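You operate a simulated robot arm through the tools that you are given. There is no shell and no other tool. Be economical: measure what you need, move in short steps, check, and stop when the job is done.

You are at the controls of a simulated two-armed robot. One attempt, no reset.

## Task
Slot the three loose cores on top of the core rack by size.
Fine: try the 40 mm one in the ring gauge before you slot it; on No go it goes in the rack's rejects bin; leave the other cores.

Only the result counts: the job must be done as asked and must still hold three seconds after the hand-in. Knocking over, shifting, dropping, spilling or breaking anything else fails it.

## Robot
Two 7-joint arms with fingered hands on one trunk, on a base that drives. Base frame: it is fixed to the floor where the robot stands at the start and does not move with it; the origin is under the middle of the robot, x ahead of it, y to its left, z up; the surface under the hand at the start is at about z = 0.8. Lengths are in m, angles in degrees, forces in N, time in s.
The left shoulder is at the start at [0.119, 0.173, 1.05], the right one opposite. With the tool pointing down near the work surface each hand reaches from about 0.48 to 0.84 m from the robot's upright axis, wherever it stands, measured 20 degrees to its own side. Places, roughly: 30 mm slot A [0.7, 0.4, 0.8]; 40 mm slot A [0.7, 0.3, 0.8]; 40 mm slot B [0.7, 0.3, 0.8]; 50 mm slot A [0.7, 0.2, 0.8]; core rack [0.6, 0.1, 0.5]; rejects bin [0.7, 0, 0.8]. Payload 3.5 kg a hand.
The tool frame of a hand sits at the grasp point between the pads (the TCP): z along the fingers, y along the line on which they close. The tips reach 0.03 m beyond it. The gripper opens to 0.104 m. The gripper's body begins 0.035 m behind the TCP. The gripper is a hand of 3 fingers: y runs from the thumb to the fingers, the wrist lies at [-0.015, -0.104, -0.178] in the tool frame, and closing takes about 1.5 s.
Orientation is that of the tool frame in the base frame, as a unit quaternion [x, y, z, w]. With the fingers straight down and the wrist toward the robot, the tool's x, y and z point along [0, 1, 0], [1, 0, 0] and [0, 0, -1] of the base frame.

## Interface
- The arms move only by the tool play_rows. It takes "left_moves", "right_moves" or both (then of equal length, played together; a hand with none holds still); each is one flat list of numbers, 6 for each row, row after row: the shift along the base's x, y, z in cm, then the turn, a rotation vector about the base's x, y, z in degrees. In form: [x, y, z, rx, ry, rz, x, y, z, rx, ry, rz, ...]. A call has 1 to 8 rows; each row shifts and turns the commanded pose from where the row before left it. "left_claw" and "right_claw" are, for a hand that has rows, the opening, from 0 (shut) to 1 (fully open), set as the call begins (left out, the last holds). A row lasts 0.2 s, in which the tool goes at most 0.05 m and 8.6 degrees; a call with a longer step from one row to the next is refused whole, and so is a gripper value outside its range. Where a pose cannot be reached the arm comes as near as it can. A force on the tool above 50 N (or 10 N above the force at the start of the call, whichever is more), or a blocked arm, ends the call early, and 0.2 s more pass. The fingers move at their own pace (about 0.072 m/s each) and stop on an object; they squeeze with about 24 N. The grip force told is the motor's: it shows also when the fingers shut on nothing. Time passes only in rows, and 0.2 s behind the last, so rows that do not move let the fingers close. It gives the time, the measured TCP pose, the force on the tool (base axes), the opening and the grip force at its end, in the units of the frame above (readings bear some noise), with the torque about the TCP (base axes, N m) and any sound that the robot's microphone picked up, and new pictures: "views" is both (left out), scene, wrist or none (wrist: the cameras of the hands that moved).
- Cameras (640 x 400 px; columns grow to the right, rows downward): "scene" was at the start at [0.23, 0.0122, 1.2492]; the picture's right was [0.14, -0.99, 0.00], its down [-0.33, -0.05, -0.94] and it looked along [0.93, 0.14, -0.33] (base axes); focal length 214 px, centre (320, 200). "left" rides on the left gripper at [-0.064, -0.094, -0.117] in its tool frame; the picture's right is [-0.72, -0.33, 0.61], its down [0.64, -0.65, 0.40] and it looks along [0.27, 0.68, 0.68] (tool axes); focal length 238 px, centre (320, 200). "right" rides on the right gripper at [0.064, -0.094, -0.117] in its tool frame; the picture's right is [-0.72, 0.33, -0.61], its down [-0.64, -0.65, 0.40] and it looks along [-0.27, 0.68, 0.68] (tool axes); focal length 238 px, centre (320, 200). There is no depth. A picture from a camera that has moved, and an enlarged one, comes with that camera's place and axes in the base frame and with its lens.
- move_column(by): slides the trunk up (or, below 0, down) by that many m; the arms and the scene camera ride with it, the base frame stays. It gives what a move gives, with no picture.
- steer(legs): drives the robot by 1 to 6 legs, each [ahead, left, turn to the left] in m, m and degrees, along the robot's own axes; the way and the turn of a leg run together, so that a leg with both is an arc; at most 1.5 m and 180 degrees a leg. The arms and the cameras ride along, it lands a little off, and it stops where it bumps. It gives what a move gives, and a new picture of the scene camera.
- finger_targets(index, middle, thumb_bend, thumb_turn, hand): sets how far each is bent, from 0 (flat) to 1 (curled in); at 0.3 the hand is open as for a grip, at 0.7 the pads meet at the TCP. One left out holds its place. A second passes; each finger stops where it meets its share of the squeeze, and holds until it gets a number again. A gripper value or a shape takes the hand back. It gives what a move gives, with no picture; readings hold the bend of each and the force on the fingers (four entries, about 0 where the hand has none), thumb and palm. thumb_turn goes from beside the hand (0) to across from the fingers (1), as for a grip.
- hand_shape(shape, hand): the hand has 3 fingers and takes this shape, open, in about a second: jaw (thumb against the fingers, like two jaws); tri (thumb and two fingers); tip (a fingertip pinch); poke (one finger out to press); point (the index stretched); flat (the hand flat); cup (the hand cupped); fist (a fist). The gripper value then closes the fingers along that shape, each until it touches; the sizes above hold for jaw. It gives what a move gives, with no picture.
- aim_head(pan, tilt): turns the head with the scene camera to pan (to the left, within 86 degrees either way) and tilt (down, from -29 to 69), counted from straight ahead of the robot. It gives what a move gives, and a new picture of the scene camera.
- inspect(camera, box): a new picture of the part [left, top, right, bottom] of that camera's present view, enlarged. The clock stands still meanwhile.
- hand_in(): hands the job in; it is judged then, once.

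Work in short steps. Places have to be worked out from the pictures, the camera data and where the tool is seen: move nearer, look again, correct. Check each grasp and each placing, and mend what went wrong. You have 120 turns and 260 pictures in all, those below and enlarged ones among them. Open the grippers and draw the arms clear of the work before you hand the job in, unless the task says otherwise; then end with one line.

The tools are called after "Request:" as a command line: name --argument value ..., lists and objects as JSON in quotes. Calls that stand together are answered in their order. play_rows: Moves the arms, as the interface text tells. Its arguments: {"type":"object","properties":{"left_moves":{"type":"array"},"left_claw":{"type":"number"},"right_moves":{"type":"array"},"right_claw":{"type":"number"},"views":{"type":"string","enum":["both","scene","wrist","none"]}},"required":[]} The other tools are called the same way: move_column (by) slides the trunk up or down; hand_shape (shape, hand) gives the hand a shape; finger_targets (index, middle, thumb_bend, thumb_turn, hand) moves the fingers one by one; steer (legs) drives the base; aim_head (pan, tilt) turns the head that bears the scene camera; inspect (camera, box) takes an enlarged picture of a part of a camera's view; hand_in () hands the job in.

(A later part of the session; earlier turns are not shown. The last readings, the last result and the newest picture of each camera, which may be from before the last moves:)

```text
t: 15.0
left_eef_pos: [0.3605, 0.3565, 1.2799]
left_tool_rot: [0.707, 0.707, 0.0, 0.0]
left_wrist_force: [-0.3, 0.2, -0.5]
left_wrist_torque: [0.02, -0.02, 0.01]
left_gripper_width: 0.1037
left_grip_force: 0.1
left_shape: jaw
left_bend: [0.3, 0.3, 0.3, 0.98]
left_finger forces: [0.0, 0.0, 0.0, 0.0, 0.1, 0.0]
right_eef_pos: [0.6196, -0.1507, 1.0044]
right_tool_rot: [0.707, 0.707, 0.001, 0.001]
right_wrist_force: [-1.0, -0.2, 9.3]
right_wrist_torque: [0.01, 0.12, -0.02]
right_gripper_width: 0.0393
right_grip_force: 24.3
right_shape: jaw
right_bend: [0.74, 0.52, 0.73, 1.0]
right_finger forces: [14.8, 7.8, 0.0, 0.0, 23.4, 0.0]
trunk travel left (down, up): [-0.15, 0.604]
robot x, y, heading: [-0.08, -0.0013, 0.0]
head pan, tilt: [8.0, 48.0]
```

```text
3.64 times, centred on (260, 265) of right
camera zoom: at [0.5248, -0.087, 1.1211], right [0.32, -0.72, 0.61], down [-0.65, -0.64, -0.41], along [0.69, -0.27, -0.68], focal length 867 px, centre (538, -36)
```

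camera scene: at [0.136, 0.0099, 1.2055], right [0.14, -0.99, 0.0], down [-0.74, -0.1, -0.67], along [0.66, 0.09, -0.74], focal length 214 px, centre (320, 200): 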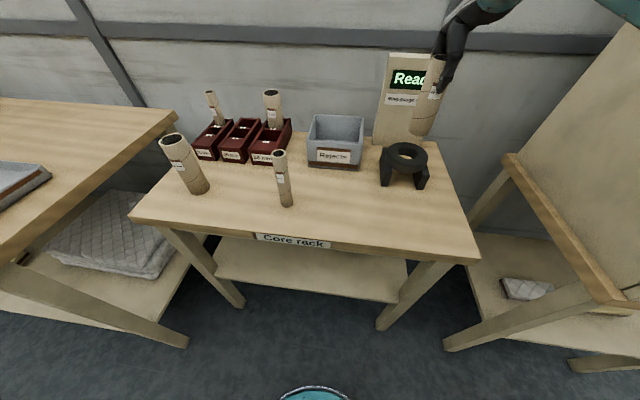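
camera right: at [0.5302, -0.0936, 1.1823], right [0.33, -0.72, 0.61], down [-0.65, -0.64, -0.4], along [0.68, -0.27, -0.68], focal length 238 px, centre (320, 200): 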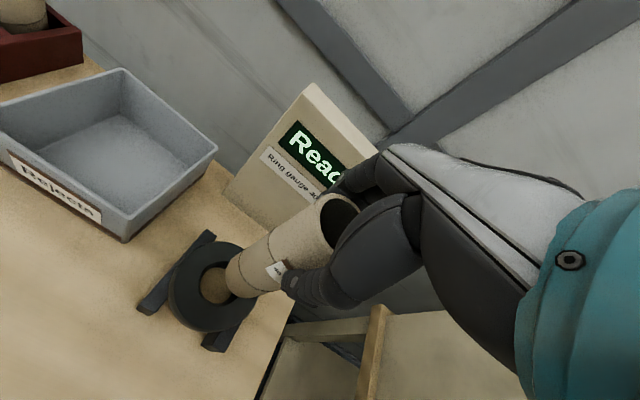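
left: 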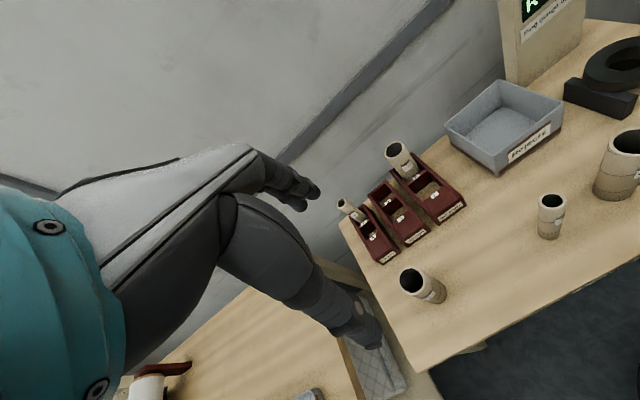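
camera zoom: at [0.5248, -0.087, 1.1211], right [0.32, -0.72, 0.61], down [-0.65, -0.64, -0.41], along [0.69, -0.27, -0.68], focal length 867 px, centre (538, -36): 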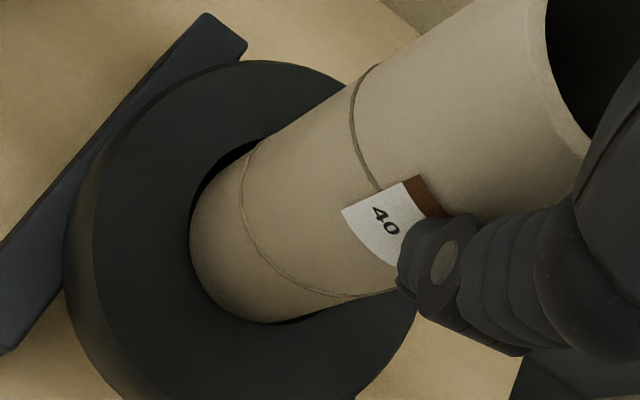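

Forces now look nearly central with little torque, which may mean it is seated in the mouth. I check the display and press slightly.

Request:
inspect --camera "scene" --box '[370, 50, 460, 120]'

Request:
play_rows --right_moves '[0, 0, -0.3, 0, 0, 0, 0, 0, -0.2, 0, 0, 0, 0, 0, 0, 0, 0, 0]' --views "none"

Request:
inspect --camera "scene" --box '[370, 50, 460, 190]'

Request:
inspect --camera "right" --box '[190, 210, 330, 320]'

```text
5.71 times, centred on (415, 85) of scene
camera zoom: at [0.135, 0.01, 1.2058], right [0.14, -0.99, 0.0], down [-0.74, -0.1, -0.67], along [0.66, 0.09, -0.74], focal length 1226 px, centre (-223, 857)
```

zoom: 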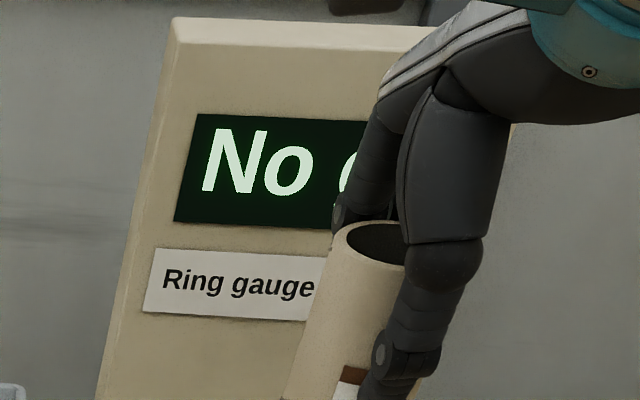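

```text
t: 15.8
left_eef_pos: [0.3592, 0.356, 1.2822]
left_tool_rot: [0.707, 0.707, 0.002, 0.002]
left_wrist_force: [0.2, -0.2, 0.5]
left_wrist_torque: [0.01, -0.02, 0.04]
left_gripper_width: 0.1035
left_grip_force: 0.1
left_shape: jaw
left_bend: [0.3, 0.3, 0.3, 0.98]
left_finger forces: [0.1, 0.0, 0.0, 0.1, 0.0, 0.0]
right_eef_pos: [0.62, -0.149, 1.0014]
right_tool_rot: [0.708, 0.706, 0.005, 0.003]
right_wrist_force: [0.5, -0.9, 29.5]
right_wrist_torque: [0.02, 0.09, -0.04]
right_gripper_width: 0.0407
right_grip_force: 24.0
right_shape: jaw
right_bend: [0.74, 0.52, 0.73, 1.0]
right_finger forces: [17.3, 9.9, 0.1, 0.0, 26.4, 0.1]
trunk travel left (down, up): [-0.15, 0.604]
robot x, y, heading: [-0.082, 0.0017, -0.2]
head pan, tilt: [8.0, 48.0]
```

```text
2.86 times, centred on (415, 120) of scene
camera zoom: at [0.1332, 0.0102, 1.2063], right [0.14, -0.99, 0.0], down [-0.73, -0.1, -0.67], along [0.66, 0.09, -0.74], focal length 613 px, centre (49, 429)
```

zoom: 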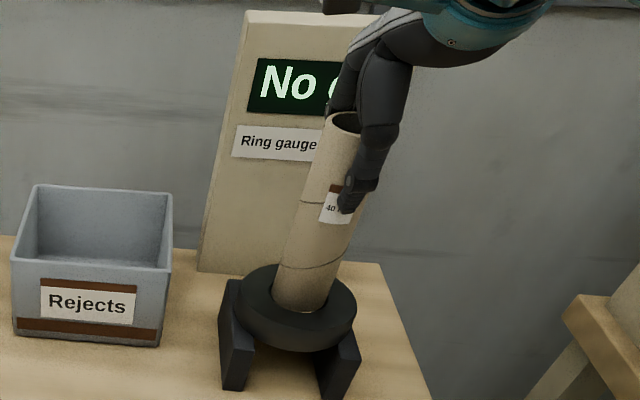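

```text
3.64 times, centred on (260, 265) of right
camera zoom: at [0.5234, -0.0868, 1.1191], right [0.32, -0.72, 0.62], down [-0.65, -0.64, -0.41], along [0.69, -0.27, -0.67], focal length 867 px, centre (538, -36)
```

zoom: 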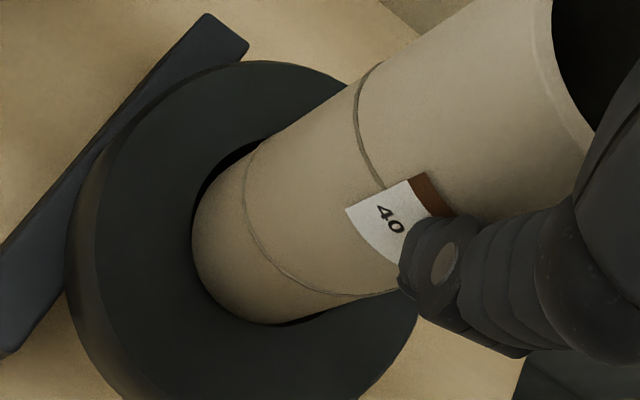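

The display reads "No go" and the contact force is central. I lift clear to see the full display and whether it resets.

Request:
play_rows --right_moves '[0, 0, 0.5, 0, 0, 0, 0, 0, 1.5, 0, 0, 0, 0, 0, 0, 0, 0, 0]' --views "none"

Request:
inspect --camera "scene" --box '[370, 50, 460, 190]'

Request:
inspect --camera "right" --box '[190, 210, 330, 320]'

```text
t: 16.6
left_eef_pos: [0.362, 0.3561, 1.28]
left_tool_rot: [0.707, 0.708, -0.001, 0.0]
left_wrist_force: [0.2, 0.5, 0.0]
left_wrist_torque: [0.03, -0.02, -0.01]
left_gripper_width: 0.1037
left_grip_force: 0.0
left_shape: jaw
left_bend: [0.3, 0.3, 0.3, 0.98]
left_finger forces: [0.1, 0.1, 0.0, 0.0, 0.1, 0.0]
right_eef_pos: [0.621, -0.1492, 1.0157]
right_tool_rot: [0.707, 0.707, -0.002, -0.001]
right_wrist_force: [0.4, 0.2, -1.0]
right_wrist_torque: [0.01, 0.02, -0.01]
right_gripper_width: 0.0397
right_grip_force: 23.8
right_shape: jaw
right_bend: [0.74, 0.52, 0.73, 1.0]
right_finger forces: [15.6, 7.6, 0.1, 0.0, 23.1, 0.0]
trunk travel left (down, up): [-0.15, 0.604]
robot x, y, heading: [-0.0818, 0.0027, 0.1]
head pan, tilt: [8.0, 48.0]
```

```text
2.86 times, centred on (415, 120) of scene
camera zoom: at [0.1363, 0.0098, 1.2053], right [0.14, -0.99, 0.0], down [-0.74, -0.1, -0.67], along [0.66, 0.09, -0.74], focal length 613 px, centre (49, 429)
```

zoom: 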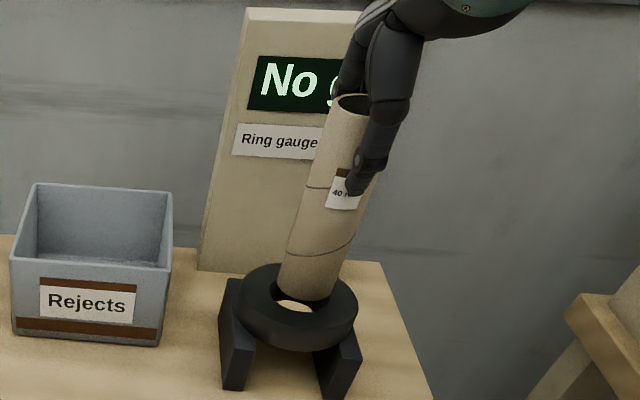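

```text
3.64 times, centred on (260, 265) of right
camera zoom: at [0.5262, -0.0869, 1.1327], right [0.33, -0.72, 0.61], down [-0.65, -0.64, -0.4], along [0.68, -0.27, -0.68], focal length 867 px, centre (538, -36)
```

zoom: 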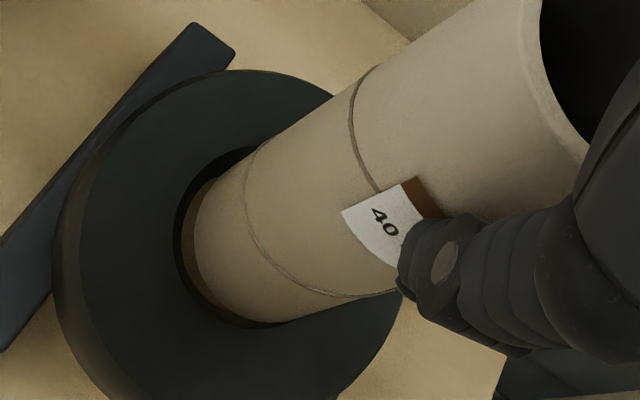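

"No go" is latched. To be sure it is not from misalignment, I try once more with a slightly changed centring.

Request:
play_rows --right_moves '[-0.05, 0.1, -0.9, 0, 0, 0, 0, 0, -0.4, 0, 0, 0, 0, -0.1, 0, 0, 0, 0, 0, -0.1, 0, 0, 0, 0, 0.1, 0.0, 0, 0, 0, 0, 0, 0, 0, 0, 0, 0]' --views "none"

Request:
inspect --camera "scene" --box '[370, 50, 460, 190]'

```text
t: 18.0
left_eef_pos: [0.3622, 0.3563, 1.2803]
left_tool_rot: [0.707, 0.707, 0.001, 0.0]
left_wrist_force: [0.8, 1.2, 0.7]
left_wrist_torque: [-0.02, 0.0, 0.02]
left_gripper_width: 0.1033
left_grip_force: 0.0
left_shape: jaw
left_bend: [0.3, 0.3, 0.3, 0.98]
left_finger forces: [0.0, 0.0, 0.0, 0.1, 0.0, 0.1]
right_eef_pos: [0.6217, -0.1496, 1.0039]
right_tool_rot: [0.707, 0.707, 0.0, 0.0]
right_wrist_force: [-0.4, 1.3, 2.3]
right_wrist_torque: [0.06, 0.07, -0.01]
right_gripper_width: 0.0398
right_grip_force: 23.8
right_shape: jaw
right_bend: [0.74, 0.52, 0.73, 1.0]
right_finger forces: [15.6, 7.4, 0.0, 0.0, 23.5, 0.0]
trunk travel left (down, up): [-0.15, 0.604]
robot x, y, heading: [-0.0777, -0.0019, -0.2]
head pan, tilt: [8.0, 48.0]
```

```text
2.86 times, centred on (415, 120) of scene
camera zoom: at [0.1357, 0.0099, 1.2056], right [0.14, -0.99, 0.0], down [-0.74, -0.1, -0.67], along [0.66, 0.09, -0.74], focal length 613 px, centre (49, 429)
```

zoom: 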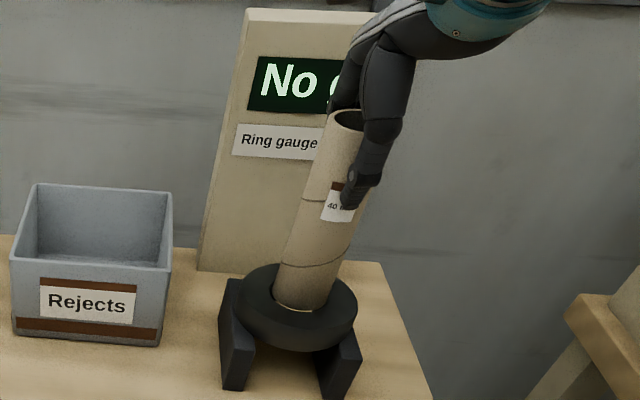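

It rests on the mouth again, so the verdict holds: reject. I raise the core, carry it left to in front of the bin, then drive forward.

Request:
play_rows --right_moves '[0, 0, 2, 0, 0, 0, 0, 0, 4, 0, 0, 0, -0.4, 4.5, 1.5, 0, 0, 0, -0.4, 4.5, 0, 0, 0, 0, -0.4, 4.5, 0, 0, 0, 0, -0.4, 4.5, 0, 0, 0, 0, 0, 0, 0, 0, 0, 0]' --views "none"

Request:
steer --legs '[[0.08, 0, 0]]'

Request:
inspect --camera "right" --box '[0, 0, 640, 400]'

```text
t: 19.6
left_eef_pos: [0.3627, 0.3564, 1.2812]
left_tool_rot: [0.708, 0.706, 0.001, 0.0]
left_wrist_force: [-0.2, 0.7, -1.0]
left_wrist_torque: [0.02, 0.0, -0.02]
left_gripper_width: 0.1034
left_grip_force: 0.2
left_shape: jaw
left_bend: [0.3, 0.3, 0.3, 0.98]
left_finger forces: [0.0, 0.0, 0.0, 0.0, 0.0, 0.1]
right_eef_pos: [0.6051, 0.0274, 1.0796]
right_tool_rot: [0.707, 0.707, 0.0, -0.001]
right_wrist_force: [-0.1, 0.5, -0.4]
right_wrist_torque: [0.01, 0.01, 0.02]
right_gripper_width: 0.0396
right_grip_force: 24.1
right_shape: jaw
right_bend: [0.74, 0.52, 0.73, 1.0]
right_finger forces: [15.4, 7.4, 0.0, 0.0, 22.7, 0.0]
trunk travel left (down, up): [-0.15, 0.604]
robot x, y, heading: [-0.0804, 0.0022, -0.1]
head pan, tilt: [8.0, 48.0]
```

```text
t: 20.6
left_eef_pos: [0.4423, 0.3563, 1.2797]
left_tool_rot: [0.707, 0.707, 0.0, 0.0]
left_wrist_force: [0.5, 0.3, 0.6]
left_wrist_torque: [-0.02, 0.01, -0.03]
left_gripper_width: 0.1037
left_grip_force: 0.1
left_shape: jaw
left_bend: [0.3, 0.3, 0.3, 0.98]
left_finger forces: [0.0, 0.0, 0.0, 0.0, 0.1, 0.0]
right_eef_pos: [0.686, 0.0299, 1.078]
right_tool_rot: [0.707, 0.707, -0.001, -0.001]
right_wrist_force: [0.1, -0.1, -0.8]
right_wrist_torque: [-0.02, 0.01, -0.01]
right_gripper_width: 0.0396
right_grip_force: 24.3
right_shape: jaw
right_bend: [0.74, 0.52, 0.73, 1.0]
right_finger forces: [15.4, 7.5, 0.0, 0.1, 22.6, 0.1]
trunk travel left (down, up): [-0.15, 0.604]
robot x, y, heading: [0.0013, -0.0006, 0.1]
head pan, tilt: [8.0, 48.0]
camera scene: at [0.2172, 0.01, 1.2053], right [0.14, -0.99, 0.0], down [-0.74, -0.1, -0.67], along [0.66, 0.09, -0.74], focal length 214 px, centre (320, 200)
```

scene: 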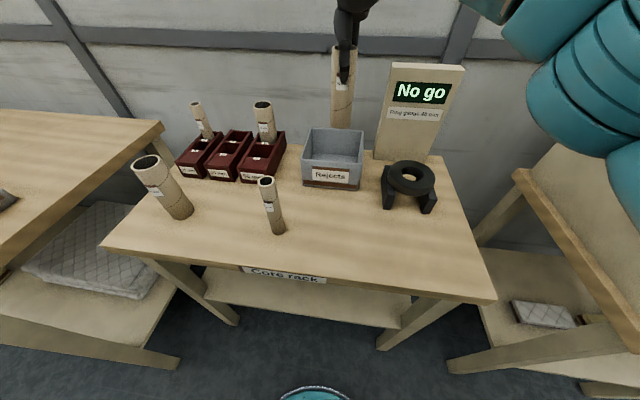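

```text
1.00 times, centred on (320, 200) of right (not enlarged: the box is as wide or as high as the picture)
camera zoom: at [0.592, 0.0913, 1.1958], right [0.33, -0.72, 0.61], down [-0.65, -0.64, -0.4], along [0.68, -0.27, -0.68], focal length 238 px, centre (320, 200)
```

zoom: 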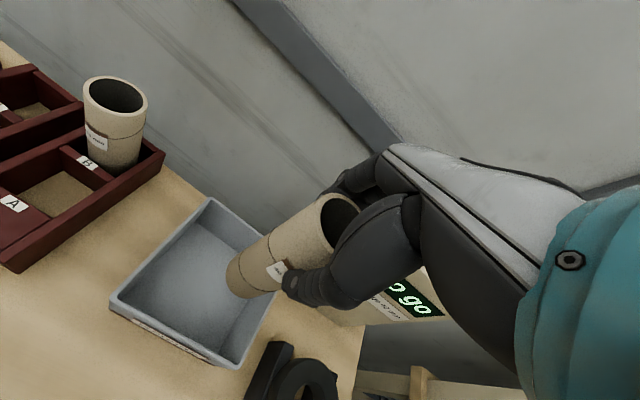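

The bin spans about x 0.62–0.77, y -0.03–0.11, so its centre is near (0.693, 0.039). I centre the core there and lower it.

Request:
play_rows --right_moves '[0.6, 0.9, -2, 0, 0, 0, 0, 0, -4, 0, 0, 0, 0, 0, -4, 0, 0, 0, 0, 0, -2.5, 0, 0, 0, 0, 0, -0.7, 0, 0, 0, 0, 0, 0, 0, 0, 0]'

```text
t: 22.1
left_eef_pos: [0.4426, 0.357, 1.2799]
left_tool_rot: [0.707, 0.707, 0.0, 0.0]
left_wrist_force: [0.2, -0.1, -0.5]
left_wrist_torque: [-0.03, 0.01, -0.03]
left_gripper_width: 0.1038
left_grip_force: 0.1
left_shape: jaw
left_bend: [0.3, 0.3, 0.3, 0.98]
left_finger forces: [0.1, 0.0, 0.0, 0.1, 0.0, 0.0]
right_eef_pos: [0.6932, 0.0374, 0.9474]
right_tool_rot: [0.707, 0.707, 0.0, -0.001]
right_wrist_force: [1.1, 0.7, -0.5]
right_wrist_torque: [0.01, 0.0, -0.01]
right_gripper_width: 0.0396
right_grip_force: 22.8
right_shape: jaw
right_bend: [0.74, 0.52, 0.73, 1.0]
right_finger forces: [15.1, 7.5, 0.0, 0.1, 22.3, 0.1]
trunk travel left (down, up): [-0.15, 0.604]
robot x, y, heading: [-0.0013, 0.0003, -0.2]
head pan, tilt: [8.0, 48.0]
camera scene: at [0.2163, 0.01, 1.2055], right [0.14, -0.99, 0.0], down [-0.74, -0.1, -0.67], along [0.66, 0.09, -0.74], focal length 214 px, centre (320, 200)
camera right: at [0.5969, 0.1006, 1.0642], right [0.33, -0.72, 0.61], down [-0.65, -0.64, -0.4], along [0.68, -0.27, -0.68], focal length 238 px, centre (320, 200)
```

scene: 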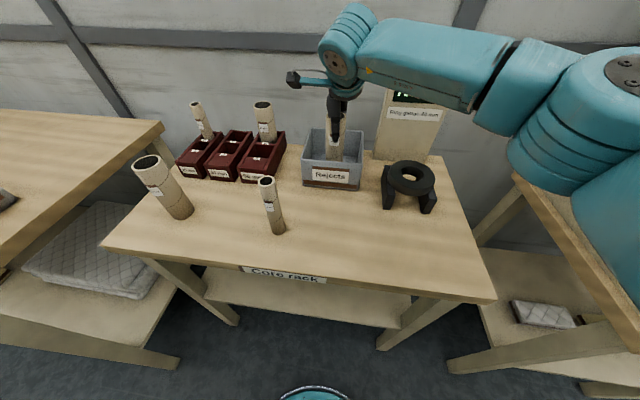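
right: 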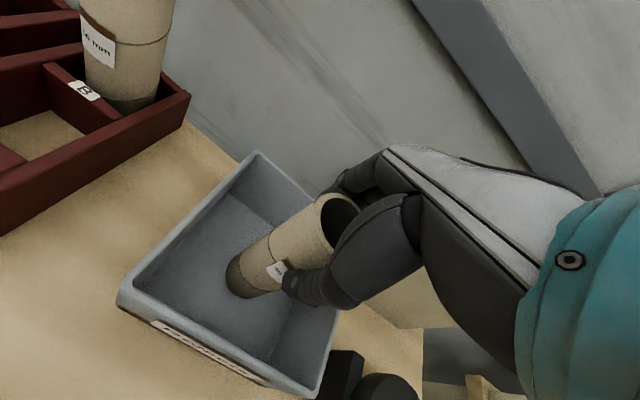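

Centred in the bin with no contact yet. I lower in small steps to touch the floor.

Request:
play_rows --right_moves '[0, 0, -0.4, 0, 0, 0, 0, 0, -0.4, 0, 0, 0, 0, 0, -0.3, 0, 0, 0, 0, 0, 0, 0, 0, 0]' --views "none"

```text
t: 23.1
left_eef_pos: [0.4413, 0.3571, 1.2807]
left_tool_rot: [0.707, 0.707, 0.0, 0.0]
left_wrist_force: [0.3, 0.6, -1.2]
left_wrist_torque: [0.01, 0.0, 0.0]
left_gripper_width: 0.1037
left_grip_force: 0.1
left_shape: jaw
left_bend: [0.3, 0.3, 0.3, 0.98]
left_finger forces: [0.1, 0.0, 0.0, 0.0, 0.1, 0.0]
right_eef_pos: [0.692, 0.0381, 0.9362]
right_tool_rot: [0.707, 0.707, 0.0, 0.0]
right_wrist_force: [0.8, -0.6, -0.1]
right_wrist_torque: [0.0, 0.04, 0.01]
right_gripper_width: 0.0396
right_grip_force: 24.1
right_shape: jaw
right_bend: [0.74, 0.52, 0.73, 1.0]
right_finger forces: [15.1, 7.5, 0.1, 0.0, 22.4, 0.1]
trunk travel left (down, up): [-0.15, 0.604]
robot x, y, heading: [0.0023, 0.0, 0.3]
head pan, tilt: [8.0, 48.0]
```

Still free; I go down in 2 mm steps.

Request:
play_rows --right_moves '[0, 0, -0.2, 0, 0, 0, 0, 0, -0.2, 0, 0, 0, 0, 0, 0, 0, 0, 0]' --views "none"

```text
t: 23.9
left_eef_pos: [0.4396, 0.3563, 1.2802]
left_tool_rot: [0.706, 0.708, 0.0, 0.0]
left_wrist_force: [-0.9, -0.9, -0.6]
left_wrist_torque: [0.0, 0.0, 0.01]
left_gripper_width: 0.1039
left_grip_force: 0.1
left_shape: jaw
left_bend: [0.3, 0.3, 0.3, 0.98]
left_finger forces: [0.0, 0.1, 0.0, 0.0, 0.0, 0.0]
right_eef_pos: [0.6926, 0.0366, 0.9354]
right_tool_rot: [0.707, 0.707, 0.003, 0.001]
right_wrist_force: [1.3, -1.7, 13.1]
right_wrist_torque: [-0.03, -0.02, 0.0]
right_gripper_width: 0.0395
right_grip_force: 24.0
right_shape: jaw
right_bend: [0.74, 0.52, 0.73, 1.0]
right_finger forces: [16.1, 8.9, 0.1, 0.0, 23.3, 0.1]
trunk travel left (down, up): [-0.15, 0.604]
robot x, y, heading: [-0.0005, 0.0025, -0.1]
head pan, tilt: [8.0, 48.0]
```

Floor touched at 13 N. I relieve 1.5 mm and open.

Request:
play_rows --right_moves '[0, 0, 0.15, 0, 0, 0]' --views "none"

Request:
play_rows --right_moves '[0, 0, 0, 0, 0, 0, 0, 0, 0, 0, 0, 0, 0, 0, 0, 0, 0, 0, 0, 0, 0, 0, 0, 0, 0, 0, 0, 0, 0, 0, 0, 0, 0, 0, 0, 0]' --right_claw 1

```text
t: 24.2
left_eef_pos: [0.4405, 0.3547, 1.2807]
left_tool_rot: [0.707, 0.707, 0.0, 0.001]
left_wrist_force: [0.0, 0.5, 1.0]
left_wrist_torque: [-0.01, -0.02, 0.0]
left_gripper_width: 0.1037
left_grip_force: 0.0
left_shape: jaw
left_bend: [0.3, 0.3, 0.3, 0.98]
left_finger forces: [0.0, 0.0, 0.0, 0.1, 0.0, 0.1]
right_eef_pos: [0.6908, 0.038, 0.9347]
right_tool_rot: [0.707, 0.707, 0.0, 0.001]
right_wrist_force: [1.0, -1.6, 12.4]
right_wrist_torque: [-0.01, -0.01, 0.01]
right_gripper_width: 0.0396
right_grip_force: 23.8
right_shape: jaw
right_bend: [0.74, 0.52, 0.73, 1.0]
right_finger forces: [16.3, 9.0, 0.1, 0.0, 23.0, 0.0]
trunk travel left (down, up): [-0.15, 0.604]
robot x, y, heading: [0.0024, 0.0001, -0.0]
head pan, tilt: [8.0, 48.0]
```

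```text
t: 25.6
left_eef_pos: [0.4423, 0.357, 1.28]
left_tool_rot: [0.707, 0.707, 0.0, 0.0]
left_wrist_force: [-0.7, 0.0, -0.6]
left_wrist_torque: [0.01, -0.03, 0.01]
left_gripper_width: 0.1036
left_grip_force: 0.0
left_shape: jaw
left_bend: [0.3, 0.3, 0.3, 0.98]
left_finger forces: [0.1, 0.0, 0.1, 0.0, 0.0, 0.0]
right_eef_pos: [0.693, 0.037, 0.9337]
right_tool_rot: [0.707, 0.707, 0.0, -0.001]
right_wrist_force: [0.0, -1.3, -0.8]
right_wrist_torque: [0.02, 0.02, 0.03]
right_gripper_width: 0.1036
right_grip_force: 0.1
right_shape: jaw
right_bend: [0.3, 0.3, 0.3, 0.98]
right_finger forces: [0.0, 0.1, 0.1, 0.0, 0.1, 0.0]
trunk travel left (down, up): [-0.15, 0.604]
robot x, y, heading: [-0.0002, 0.0004, 0.0]
head pan, tilt: [8.0, 48.0]
camera scene: at [0.2162, 0.01, 1.2055], right [0.14, -0.99, 0.0], down [-0.74, -0.1, -0.67], along [0.66, 0.09, -0.74], focal length 214 px, centre (320, 200)
camera right: at [0.5972, 0.1002, 1.0508], right [0.33, -0.72, 0.61], down [-0.65, -0.64, -0.4], along [0.68, -0.27, -0.68], focal length 238 px, centre (320, 200)
```

scene: 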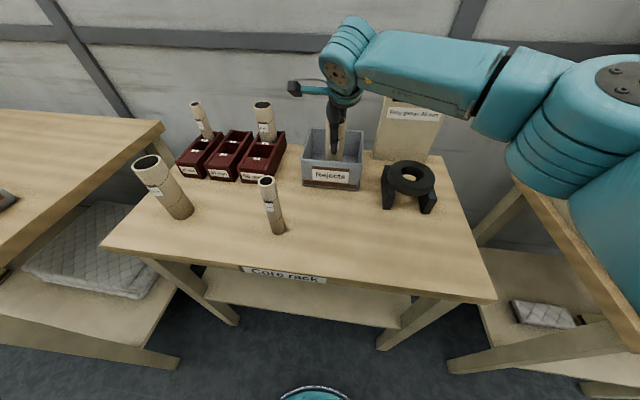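
right: 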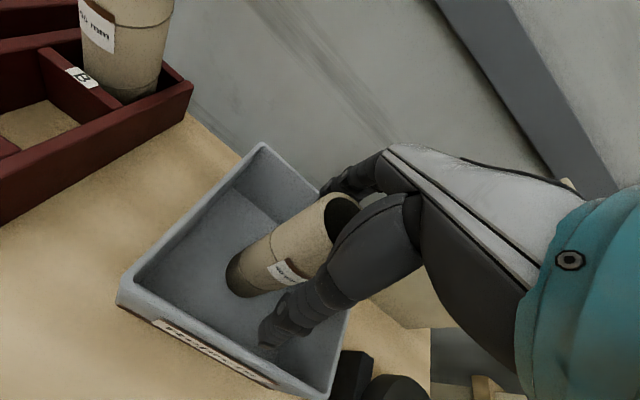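

The core stands free in the bin. I raise the right hand straight up and draw it back to the right.

Request:
play_rows --right_moves '[0, 0, 2, 0, 0, 0, 0, 0, 4, 0, 0, 0, 0, 0, 5, 0, 0, 0, 0, 0, 5, 0, 0, 0, 0, 0, 5, 0, 0, 0, -2, -3, 4, 0, 0, 0, -3.5, -3.5, 0, 0, 0, 0, -3.5, -3.5, 0, 0, 0, 0]' --views "scene"

Request:
play_rows --right_moves '[-3, -4, 0, 0, 0, 0, -3, -4, 0, 0, 0, 0, -3, -4, 0, 0, 0, 0, -3, -4, 0, 0, 0, 0]' --views "none"

Request:
steer --legs '[[-0.08, 0, 0]]'

```text
refused: row 6 steps farther than a row can; nothing moved
```

```text
t: 26.6
left_eef_pos: [0.4418, 0.3549, 1.2808]
left_tool_rot: [0.706, 0.708, 0.0, 0.0]
left_wrist_force: [1.1, 0.5, 0.2]
left_wrist_torque: [-0.02, -0.01, 0.01]
left_gripper_width: 0.1038
left_grip_force: 0.0
left_shape: jaw
left_bend: [0.3, 0.3, 0.3, 0.98]
left_finger forces: [0.0, 0.1, 0.1, 0.0, 0.0, 0.0]
right_eef_pos: [0.5709, -0.1232, 0.9337]
right_tool_rot: [0.707, 0.707, 0.0, 0.0]
right_wrist_force: [-0.5, -0.2, 0.1]
right_wrist_torque: [0.01, -0.04, 0.0]
right_gripper_width: 0.1037
right_grip_force: 0.0
right_shape: jaw
right_bend: [0.3, 0.3, 0.3, 0.98]
right_finger forces: [0.0, 0.0, 0.0, 0.0, 0.0, 0.0]
trunk travel left (down, up): [-0.15, 0.604]
robot x, y, heading: [-0.0006, 0.0006, 0.3]
head pan, tilt: [8.0, 48.0]
```

```text
t: 27.7
left_eef_pos: [0.3613, 0.3566, 1.2811]
left_tool_rot: [0.707, 0.707, 0.0, 0.0]
left_wrist_force: [0.6, -0.8, -0.2]
left_wrist_torque: [-0.02, -0.01, 0.01]
left_gripper_width: 0.1038
left_grip_force: 0.0
left_shape: jaw
left_bend: [0.3, 0.3, 0.3, 0.98]
left_finger forces: [0.0, 0.0, 0.1, 0.1, 0.1, 0.0]
right_eef_pos: [0.4909, -0.1218, 0.9347]
right_tool_rot: [0.707, 0.708, 0.0, 0.0]
right_wrist_force: [-0.7, -0.1, 0.3]
right_wrist_torque: [-0.05, -0.02, -0.05]
right_gripper_width: 0.1038
right_grip_force: 0.0
right_shape: jaw
right_bend: [0.3, 0.3, 0.3, 0.98]
right_finger forces: [0.0, 0.0, 0.0, 0.1, 0.0, 0.1]
trunk travel left (down, up): [-0.15, 0.604]
robot x, y, heading: [-0.078, 0.0041, 0.2]
head pan, tilt: [8.0, 48.0]
camera scene: at [0.1364, 0.01, 1.2057], right [0.14, -0.99, 0.0], down [-0.74, -0.1, -0.67], along [0.66, 0.09, -0.74], focal length 214 px, centre (320, 200)
```

scene: 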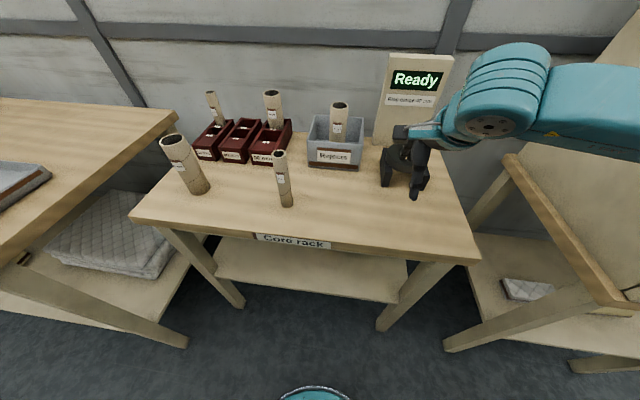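

The first call was refused for step length, but the two calls I had sent with it still ran. So the hand left the bin sideways instead of upwards. Nothing appears touched (ring top 0.878, fingertips at 0.90), and from here I'll send dependent moves one at a time. I check the core in the bin and the gauge.

Request:
inspect --camera "scene" --box '[280, 50, 480, 220]'

Request:
play_rows --right_moves '[0, 0, 4, 0, 0, 0, 0, 0, 4, 0, 0, 0, -1, -2, 4, 0, 0, 0, -1, -2, 4, 0, 0, 0, -1, -2, 4, 0, 0, 0]' --views "scene"

```text
2.35 times, centred on (380, 135) of scene
camera zoom: at [0.1364, 0.01, 1.2057], right [0.14, -0.99, 0.0], down [-0.74, -0.1, -0.67], along [0.66, 0.09, -0.74], focal length 505 px, centre (179, 353)
```

zoom: 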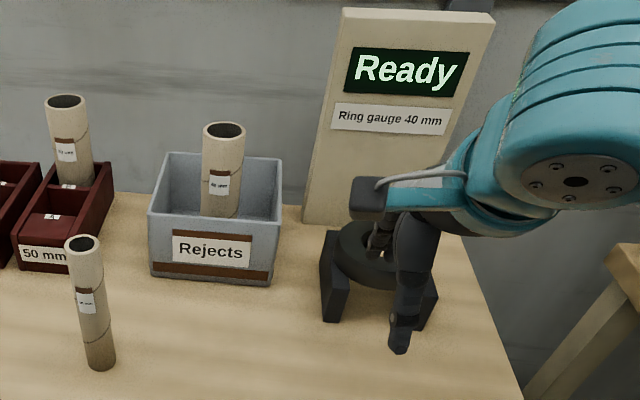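

```text
t: 28.9
left_eef_pos: [0.3628, 0.3565, 1.2814]
left_tool_rot: [0.707, 0.707, -0.001, 0.0]
left_wrist_force: [-0.5, 0.4, -0.1]
left_wrist_torque: [0.01, -0.02, 0.0]
left_gripper_width: 0.1037
left_grip_force: 0.1
left_shape: jaw
left_bend: [0.3, 0.3, 0.3, 0.98]
left_finger forces: [0.0, 0.0, 0.0, 0.1, 0.1, 0.1]
right_eef_pos: [0.4628, -0.1829, 1.1363]
right_tool_rot: [0.706, 0.708, 0.001, 0.0]
right_wrist_force: [-0.1, -0.2, 0.2]
right_wrist_torque: [0.04, -0.01, -0.01]
right_gripper_width: 0.1037
right_grip_force: 0.2
right_shape: jaw
right_bend: [0.3, 0.3, 0.3, 0.98]
right_finger forces: [0.0, 0.0, 0.0, 0.1, 0.0, 0.0]
trunk travel left (down, up): [-0.15, 0.604]
robot x, y, heading: [-0.0816, -0.0012, -0.0]
head pan, tilt: [8.0, 48.0]
camera scene: at [0.1369, 0.0099, 1.2056], right [0.14, -0.99, 0.0], down [-0.74, -0.1, -0.67], along [0.66, 0.09, -0.74], focal length 214 px, centre (320, 200)
```

scene: 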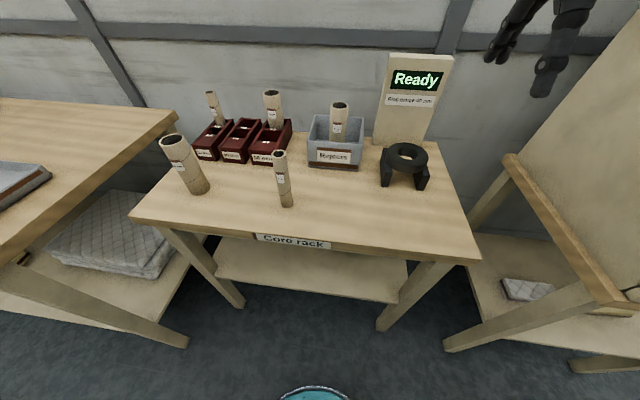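

The core stands in the bin and the gauge is untouched. Now the 30 mm core goes with the left hand: I turn it 90° about z so it closes along y, while moving above the core.

Request:
play_rows --left_moves '[0.93, -1.78, -1.9, 0, 0, -7.5, 0.93, -1.78, -1.9, 0, 0, -7.5, 0.93, -1.78, -1.9, 0, 0, -7.5, 0.93, -1.78, -1.9, 0, 0, -7.5, 0.93, -1.78, -1.9, 0, 0, -7.5, 0.93, -1.78, -1.9, 0, 0, -7.5]' --left_claw 1 --views "none"

Request:
play_rows --left_moves '[0.93, -1.78, -1.9, 0, 0, -7.5, 0.93, -1.78, -1.9, 0, 0, -7.5, 0.93, -1.78, -1.9, 0, 0, -7.5, 0.93, -1.78, -1.9, 0, 0, -7.5, 0.93, -1.78, -1.9, 0, 0, -7.5, 0.93, -1.78, -1.9, 0, 0, -7.5, 0, 0, 0, 0, 0, 0]'

```text
t: 30.3
left_eef_pos: [0.4201, 0.2508, 1.1661]
left_tool_rot: [0.924, 0.383, 0.001, 0.0]
left_wrist_force: [0.0, -0.1, -0.4]
left_wrist_torque: [-0.03, -0.05, -0.04]
left_gripper_width: 0.1037
left_grip_force: 0.0
left_shape: jaw
left_bend: [0.3, 0.3, 0.3, 0.98]
left_finger forces: [0.0, 0.0, 0.1, 0.1, 0.1, 0.1]
right_eef_pos: [0.4646, -0.1823, 1.1347]
right_tool_rot: [0.706, 0.708, 0.0, -0.001]
right_wrist_force: [0.3, 0.1, 0.3]
right_wrist_torque: [-0.02, -0.01, -0.03]
right_gripper_width: 0.104
right_grip_force: 0.0
right_shape: jaw
right_bend: [0.3, 0.3, 0.3, 0.98]
right_finger forces: [0.0, 0.1, 0.0, 0.0, 0.0, 0.0]
trunk travel left (down, up): [-0.15, 0.604]
robot x, y, heading: [-0.0759, -0.0027, 0.4]
head pan, tilt: [8.0, 48.0]
```

```text
t: 31.9
left_eef_pos: [0.475, 0.1429, 1.051]
left_tool_rot: [1.0, 0.0, -0.001, 0.001]
left_wrist_force: [0.2, 0.9, -0.6]
left_wrist_torque: [0.01, 0.01, -0.01]
left_gripper_width: 0.1038
left_grip_force: 0.1
left_shape: jaw
left_bend: [0.3, 0.3, 0.3, 0.98]
left_finger forces: [0.1, 0.0, 0.0, 0.1, 0.0, 0.0]
right_eef_pos: [0.4637, -0.1822, 1.1353]
right_tool_rot: [0.706, 0.708, 0.001, 0.001]
right_wrist_force: [0.1, -0.8, 0.8]
right_wrist_torque: [0.03, 0.0, 0.01]
right_gripper_width: 0.1039
right_grip_force: 0.1
right_shape: jaw
right_bend: [0.3, 0.3, 0.3, 0.98]
right_finger forces: [0.0, 0.1, 0.1, 0.0, 0.0, 0.0]
trunk travel left (down, up): [-0.15, 0.604]
robot x, y, heading: [-0.0783, -0.0015, 0.1]
head pan, tilt: [8.0, 48.0]
camera scene: at [0.1371, 0.0102, 1.2056], right [0.14, -0.99, 0.0], down [-0.74, -0.1, -0.67], along [0.66, 0.09, -0.74], focal length 214 px, centre (320, 200)
camera left: at [0.4102, 0.2378, 1.1685], right [-0.72, 0.33, -0.61], down [0.64, 0.65, -0.4], along [0.27, -0.68, -0.68], focal length 238 px, centre (320, 200)
```

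scene: 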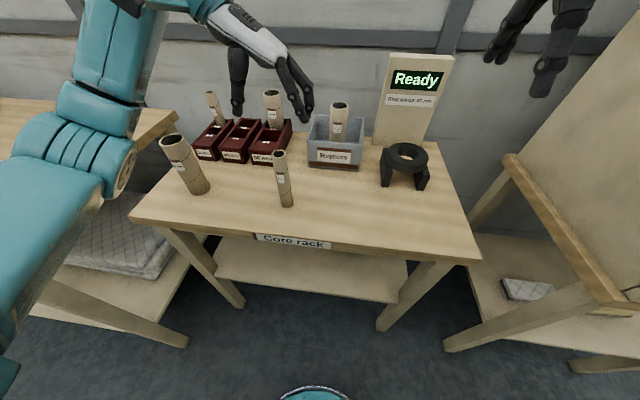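
left: 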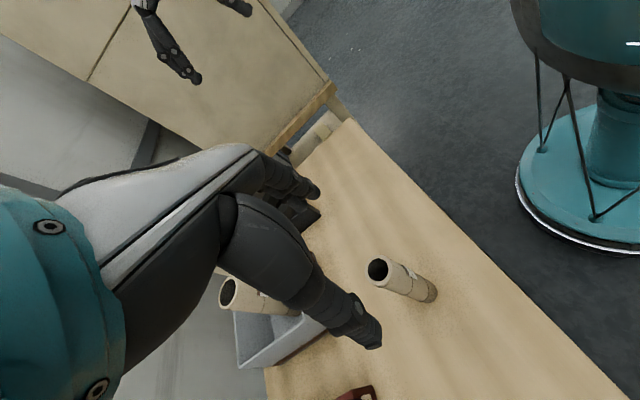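

The 30 mm core's top is at (0.475, 0.143), right under the tool. I descend to z ≈ 0.93 and then close.

Request:
play_rows --left_moves '[0, 0, -3, 0, 0, 0, 0, 0, -3, 0, 0, 0, 0, 0, -3, 0, 0, 0, 0, 0, -2, 0, 0, 0, 0, 0, -1, 0, 0, 0, 0, 0, 0, 0, 0, 0]'

Request:
inspect --camera "scene" --box '[220, 80, 360, 230]'

```text
t: 33.3
left_eef_pos: [0.4742, 0.1437, 0.9314]
left_tool_rot: [1.0, 0.001, 0.0, -0.001]
left_wrist_force: [-0.2, -0.7, -0.8]
left_wrist_torque: [0.03, 0.0, 0.0]
left_gripper_width: 0.1035
left_grip_force: 0.1
left_shape: jaw
left_bend: [0.3, 0.3, 0.3, 0.98]
left_finger forces: [0.0, 0.0, 0.1, 0.0, 0.1, 0.0]
right_eef_pos: [0.4634, -0.1823, 1.1344]
right_tool_rot: [0.707, 0.708, 0.0, 0.0]
right_wrist_force: [-0.7, -0.4, 0.7]
right_wrist_torque: [0.0, 0.03, -0.03]
right_gripper_width: 0.1037
right_grip_force: 0.1
right_shape: jaw
right_bend: [0.3, 0.3, 0.3, 0.98]
right_finger forces: [0.0, 0.0, 0.0, 0.1, 0.0, 0.1]
trunk travel left (down, up): [-0.15, 0.604]
robot x, y, heading: [-0.0793, -0.0001, 0.2]
head pan, tilt: [8.0, 48.0]
camera scene: at [0.1373, 0.01, 1.2055], right [0.14, -0.99, 0.0], down [-0.74, -0.1, -0.67], along [0.66, 0.09, -0.74], focal length 214 px, centre (320, 200)
camera left: at [0.4098, 0.2377, 1.0486], right [-0.72, 0.32, -0.61], down [0.64, 0.65, -0.4], along [0.27, -0.68, -0.68], focal length 238 px, centre (320, 200)
```

scene: 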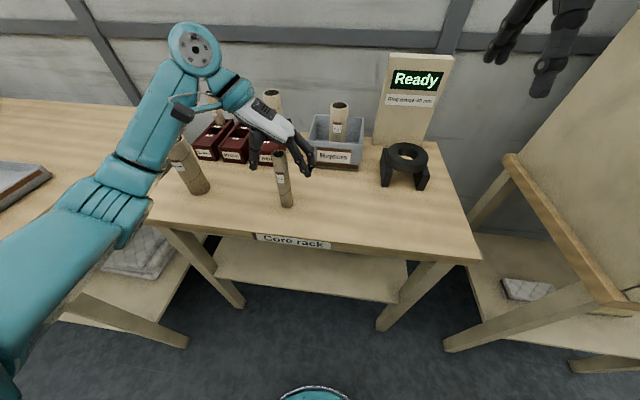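
left: 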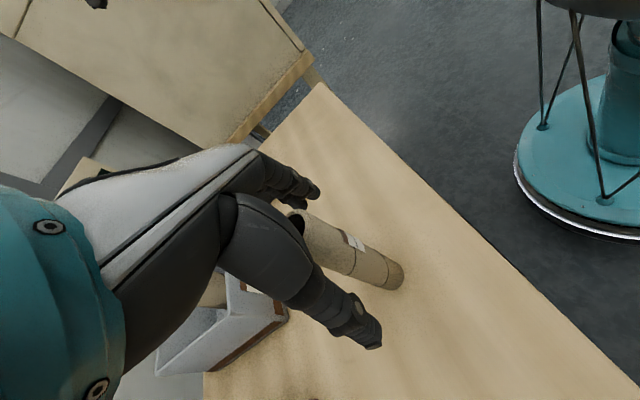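

```text
2.67 times, centred on (290, 155) of scene
camera zoom: at [0.1373, 0.01, 1.2055], right [0.14, -0.99, 0.0], down [-0.74, -0.1, -0.67], along [0.66, 0.09, -0.74], focal length 572 px, centre (400, 320)
```

zoom: 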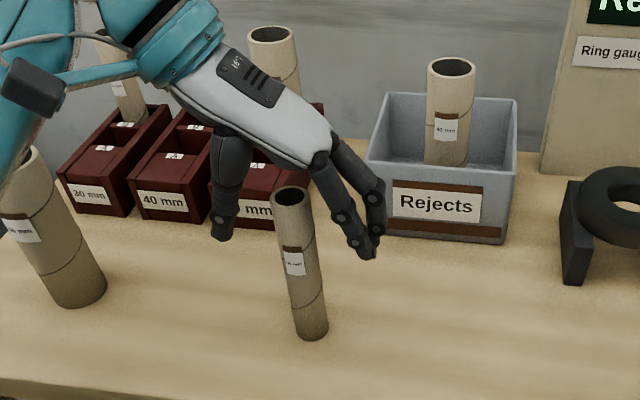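

Fingers straddle the core in y. I close.

Request:
play_rows --left_moves '[0, 0, 0, 0, 0, 0, 0, 0, 0, 0, 0, 0, 0, 0, 0, 0, 0, 0, 0, 0, 0, 0, 0, 0, 0, 0, 0, 0, 0, 0, 0, 0, 0, 0, 0, 0, 0, 0, 0, 0, 0, 0, 0, 0, 0, 0, 0, 0]' --left_claw 0 --views "wrist"

Request:
inspect --camera "scene" --box '[220, 80, 360, 230]'

```text
t: 35.1
left_eef_pos: [0.4746, 0.1425, 0.9321]
left_tool_rot: [1.0, 0.001, 0.0, 0.0]
left_wrist_force: [-0.3, 0.1, 0.4]
left_wrist_torque: [0.01, 0.04, -0.03]
left_gripper_width: 0.0227
left_grip_force: 23.7
left_shape: jaw
left_bend: [0.74, 0.59, 0.75, 1.0]
left_finger forces: [13.1, 7.8, 0.1, 0.0, 20.8, 0.1]
right_eef_pos: [0.4631, -0.1828, 1.1345]
right_tool_rot: [0.706, 0.708, 0.0, 0.001]
right_wrist_force: [0.0, 0.2, 1.1]
right_wrist_torque: [0.0, 0.0, 0.02]
right_gripper_width: 0.1036
right_grip_force: 0.0
right_shape: jaw
right_bend: [0.3, 0.3, 0.3, 0.98]
right_finger forces: [0.1, 0.0, 0.0, 0.0, 0.0, 0.0]
trunk travel left (down, up): [-0.15, 0.604]
robot x, y, heading: [-0.0791, -0.0042, -0.0]
head pan, tilt: [8.0, 48.0]
camera left: at [0.4099, 0.2376, 1.0489], right [-0.72, 0.32, -0.61], down [0.64, 0.65, -0.4], along [0.27, -0.68, -0.68], focal length 238 px, centre (320, 200)
```

left: 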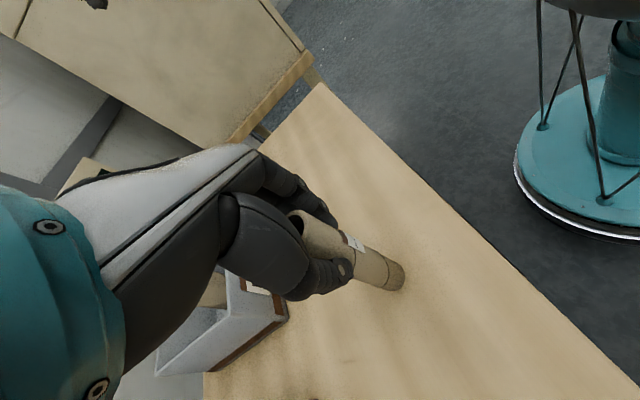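

```text
2.67 times, centred on (290, 155) of scene
camera zoom: at [0.1373, 0.01, 1.2055], right [0.14, -0.99, 0.0], down [-0.74, -0.1, -0.67], along [0.66, 0.09, -0.74], focal length 572 px, centre (400, 320)
```

zoom: 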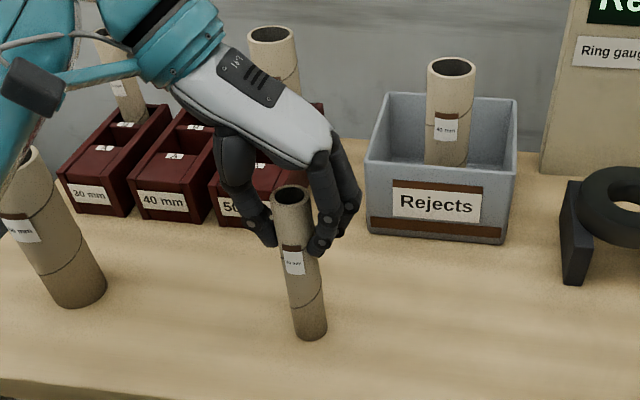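

Grip reads 24 N; like before the two fingers bend unevenly, which held well with the 40. I lift and check that it hangs straight.

Request:
play_rows --left_moves '[0, 0, 1, 0, 0, 0, 0, 0, 2, 0, 0, 0, 0, 0, 4, 0, 0, 0, 0, 0, 4, 0, 0, 0, 0, 0, 3, 0, 0, 0, 0, 0, 0, 0, 0, 0]' --views "wrist"

Request:
inspect --camera "scene" --box '[180, 20, 360, 230]'

```text
t: 36.5
left_eef_pos: [0.4742, 0.1435, 1.0715]
left_tool_rot: [1.0, 0.001, -0.001, 0.0]
left_wrist_force: [0.2, -0.3, 0.0]
left_wrist_torque: [0.02, -0.01, 0.02]
left_gripper_width: 0.0227
left_grip_force: 24.0
left_shape: jaw
left_bend: [0.74, 0.59, 0.75, 1.0]
left_finger forces: [13.1, 8.1, 0.0, 0.0, 20.8, 0.0]
right_eef_pos: [0.4626, -0.1827, 1.1345]
right_tool_rot: [0.707, 0.707, 0.0, 0.0]
right_wrist_force: [-0.1, -0.3, 0.2]
right_wrist_torque: [0.02, -0.03, 0.02]
right_gripper_width: 0.1038
right_grip_force: 0.2
right_shape: jaw
right_bend: [0.3, 0.3, 0.3, 0.98]
right_finger forces: [0.0, 0.0, 0.1, 0.0, 0.0, 0.1]
trunk travel left (down, up): [-0.15, 0.604]
robot x, y, heading: [-0.0814, -0.0004, -0.2]
head pan, tilt: [8.0, 48.0]
camera left: at [0.4102, 0.2375, 1.1891], right [-0.72, 0.33, -0.61], down [0.64, 0.65, -0.4], along [0.27, -0.68, -0.68], focal length 238 px, centre (320, 200)
```

left: 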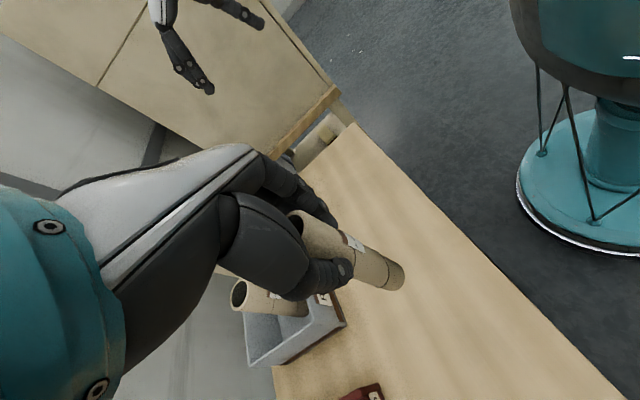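

```text
1.90 times, centred on (270, 125) of scene
camera zoom: at [0.1375, 0.0101, 1.2054], right [0.14, -0.99, 0.0], down [-0.74, -0.1, -0.67], along [0.66, 0.09, -0.74], focal length 408 px, centre (415, 343)
```

zoom: 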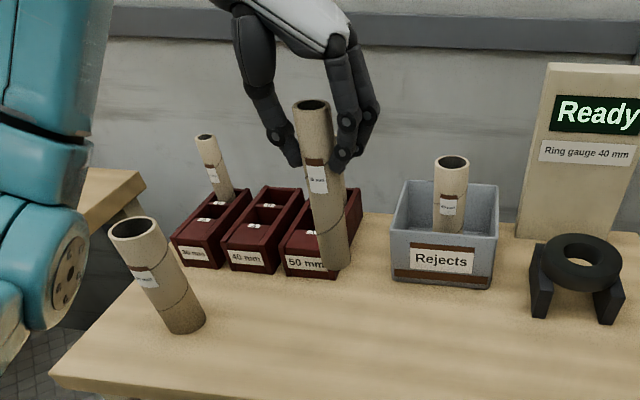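

It hangs straight. I raise the trunk 10 cm so the arm passes well above the standing 50 mm core.

Request:
move_column --by 0.1

Request:
steer --legs '[[0.07, 0, 0], [0, 0.1, 0]]'

```text
t: 37.8
left_eef_pos: [0.475, 0.144, 1.1713]
left_tool_rot: [1.0, 0.001, -0.001, 0.001]
left_wrist_force: [-0.4, 0.3, -0.7]
left_wrist_torque: [0.02, 0.02, 0.02]
left_gripper_width: 0.023
left_grip_force: 24.0
left_shape: jaw
left_bend: [0.74, 0.59, 0.75, 1.0]
left_finger forces: [13.1, 8.0, 0.1, 0.0, 20.8, 0.0]
right_eef_pos: [0.4637, -0.1822, 1.2323]
right_tool_rot: [0.706, 0.708, 0.0, 0.0]
right_wrist_force: [0.0, -0.6, -0.4]
right_wrist_torque: [-0.01, 0.0, 0.02]
right_gripper_width: 0.1036
right_grip_force: 0.1
right_shape: jaw
right_bend: [0.3, 0.3, 0.3, 0.98]
right_finger forces: [0.1, 0.1, 0.0, 0.0, 0.0, 0.1]
trunk travel left (down, up): [-0.25, 0.504]
robot x, y, heading: [-0.0772, 0.003, 0.0]
head pan, tilt: [8.0, 48.0]
```

```text
t: 39.6
left_eef_pos: [0.5445, 0.2426, 1.1721]
left_tool_rot: [1.0, 0.0, 0.0, 0.0]
left_wrist_force: [-0.2, 0.0, 0.7]
left_wrist_torque: [-0.03, 0.01, 0.0]
left_gripper_width: 0.0228
left_grip_force: 23.7
left_shape: jaw
left_bend: [0.74, 0.59, 0.75, 1.0]
left_finger forces: [13.2, 7.9, 0.1, 0.0, 20.9, 0.1]
right_eef_pos: [0.5319, -0.0827, 1.2331]
right_tool_rot: [0.707, 0.708, 0.0, 0.0]
right_wrist_force: [0.6, 0.3, 0.5]
right_wrist_torque: [-0.04, 0.01, -0.02]
right_gripper_width: 0.1038
right_grip_force: 0.1
right_shape: jaw
right_bend: [0.3, 0.3, 0.3, 0.98]
right_finger forces: [0.1, 0.1, 0.0, 0.1, 0.0, 0.0]
trunk travel left (down, up): [-0.25, 0.504]
robot x, y, heading: [-0.0098, 0.0994, 0.2]
head pan, tilt: [8.0, 48.0]
camera scene: at [0.1576, 0.1096, 1.3092], right [0.14, -0.99, 0.0], down [-0.74, -0.1, -0.67], along [0.66, 0.09, -0.74], focal length 214 px, centre (320, 200)
```

scene: 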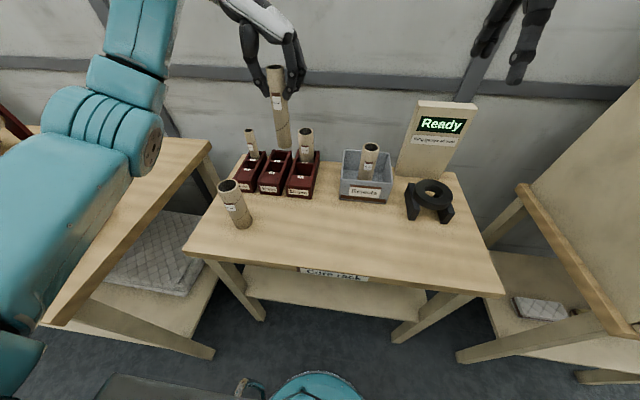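

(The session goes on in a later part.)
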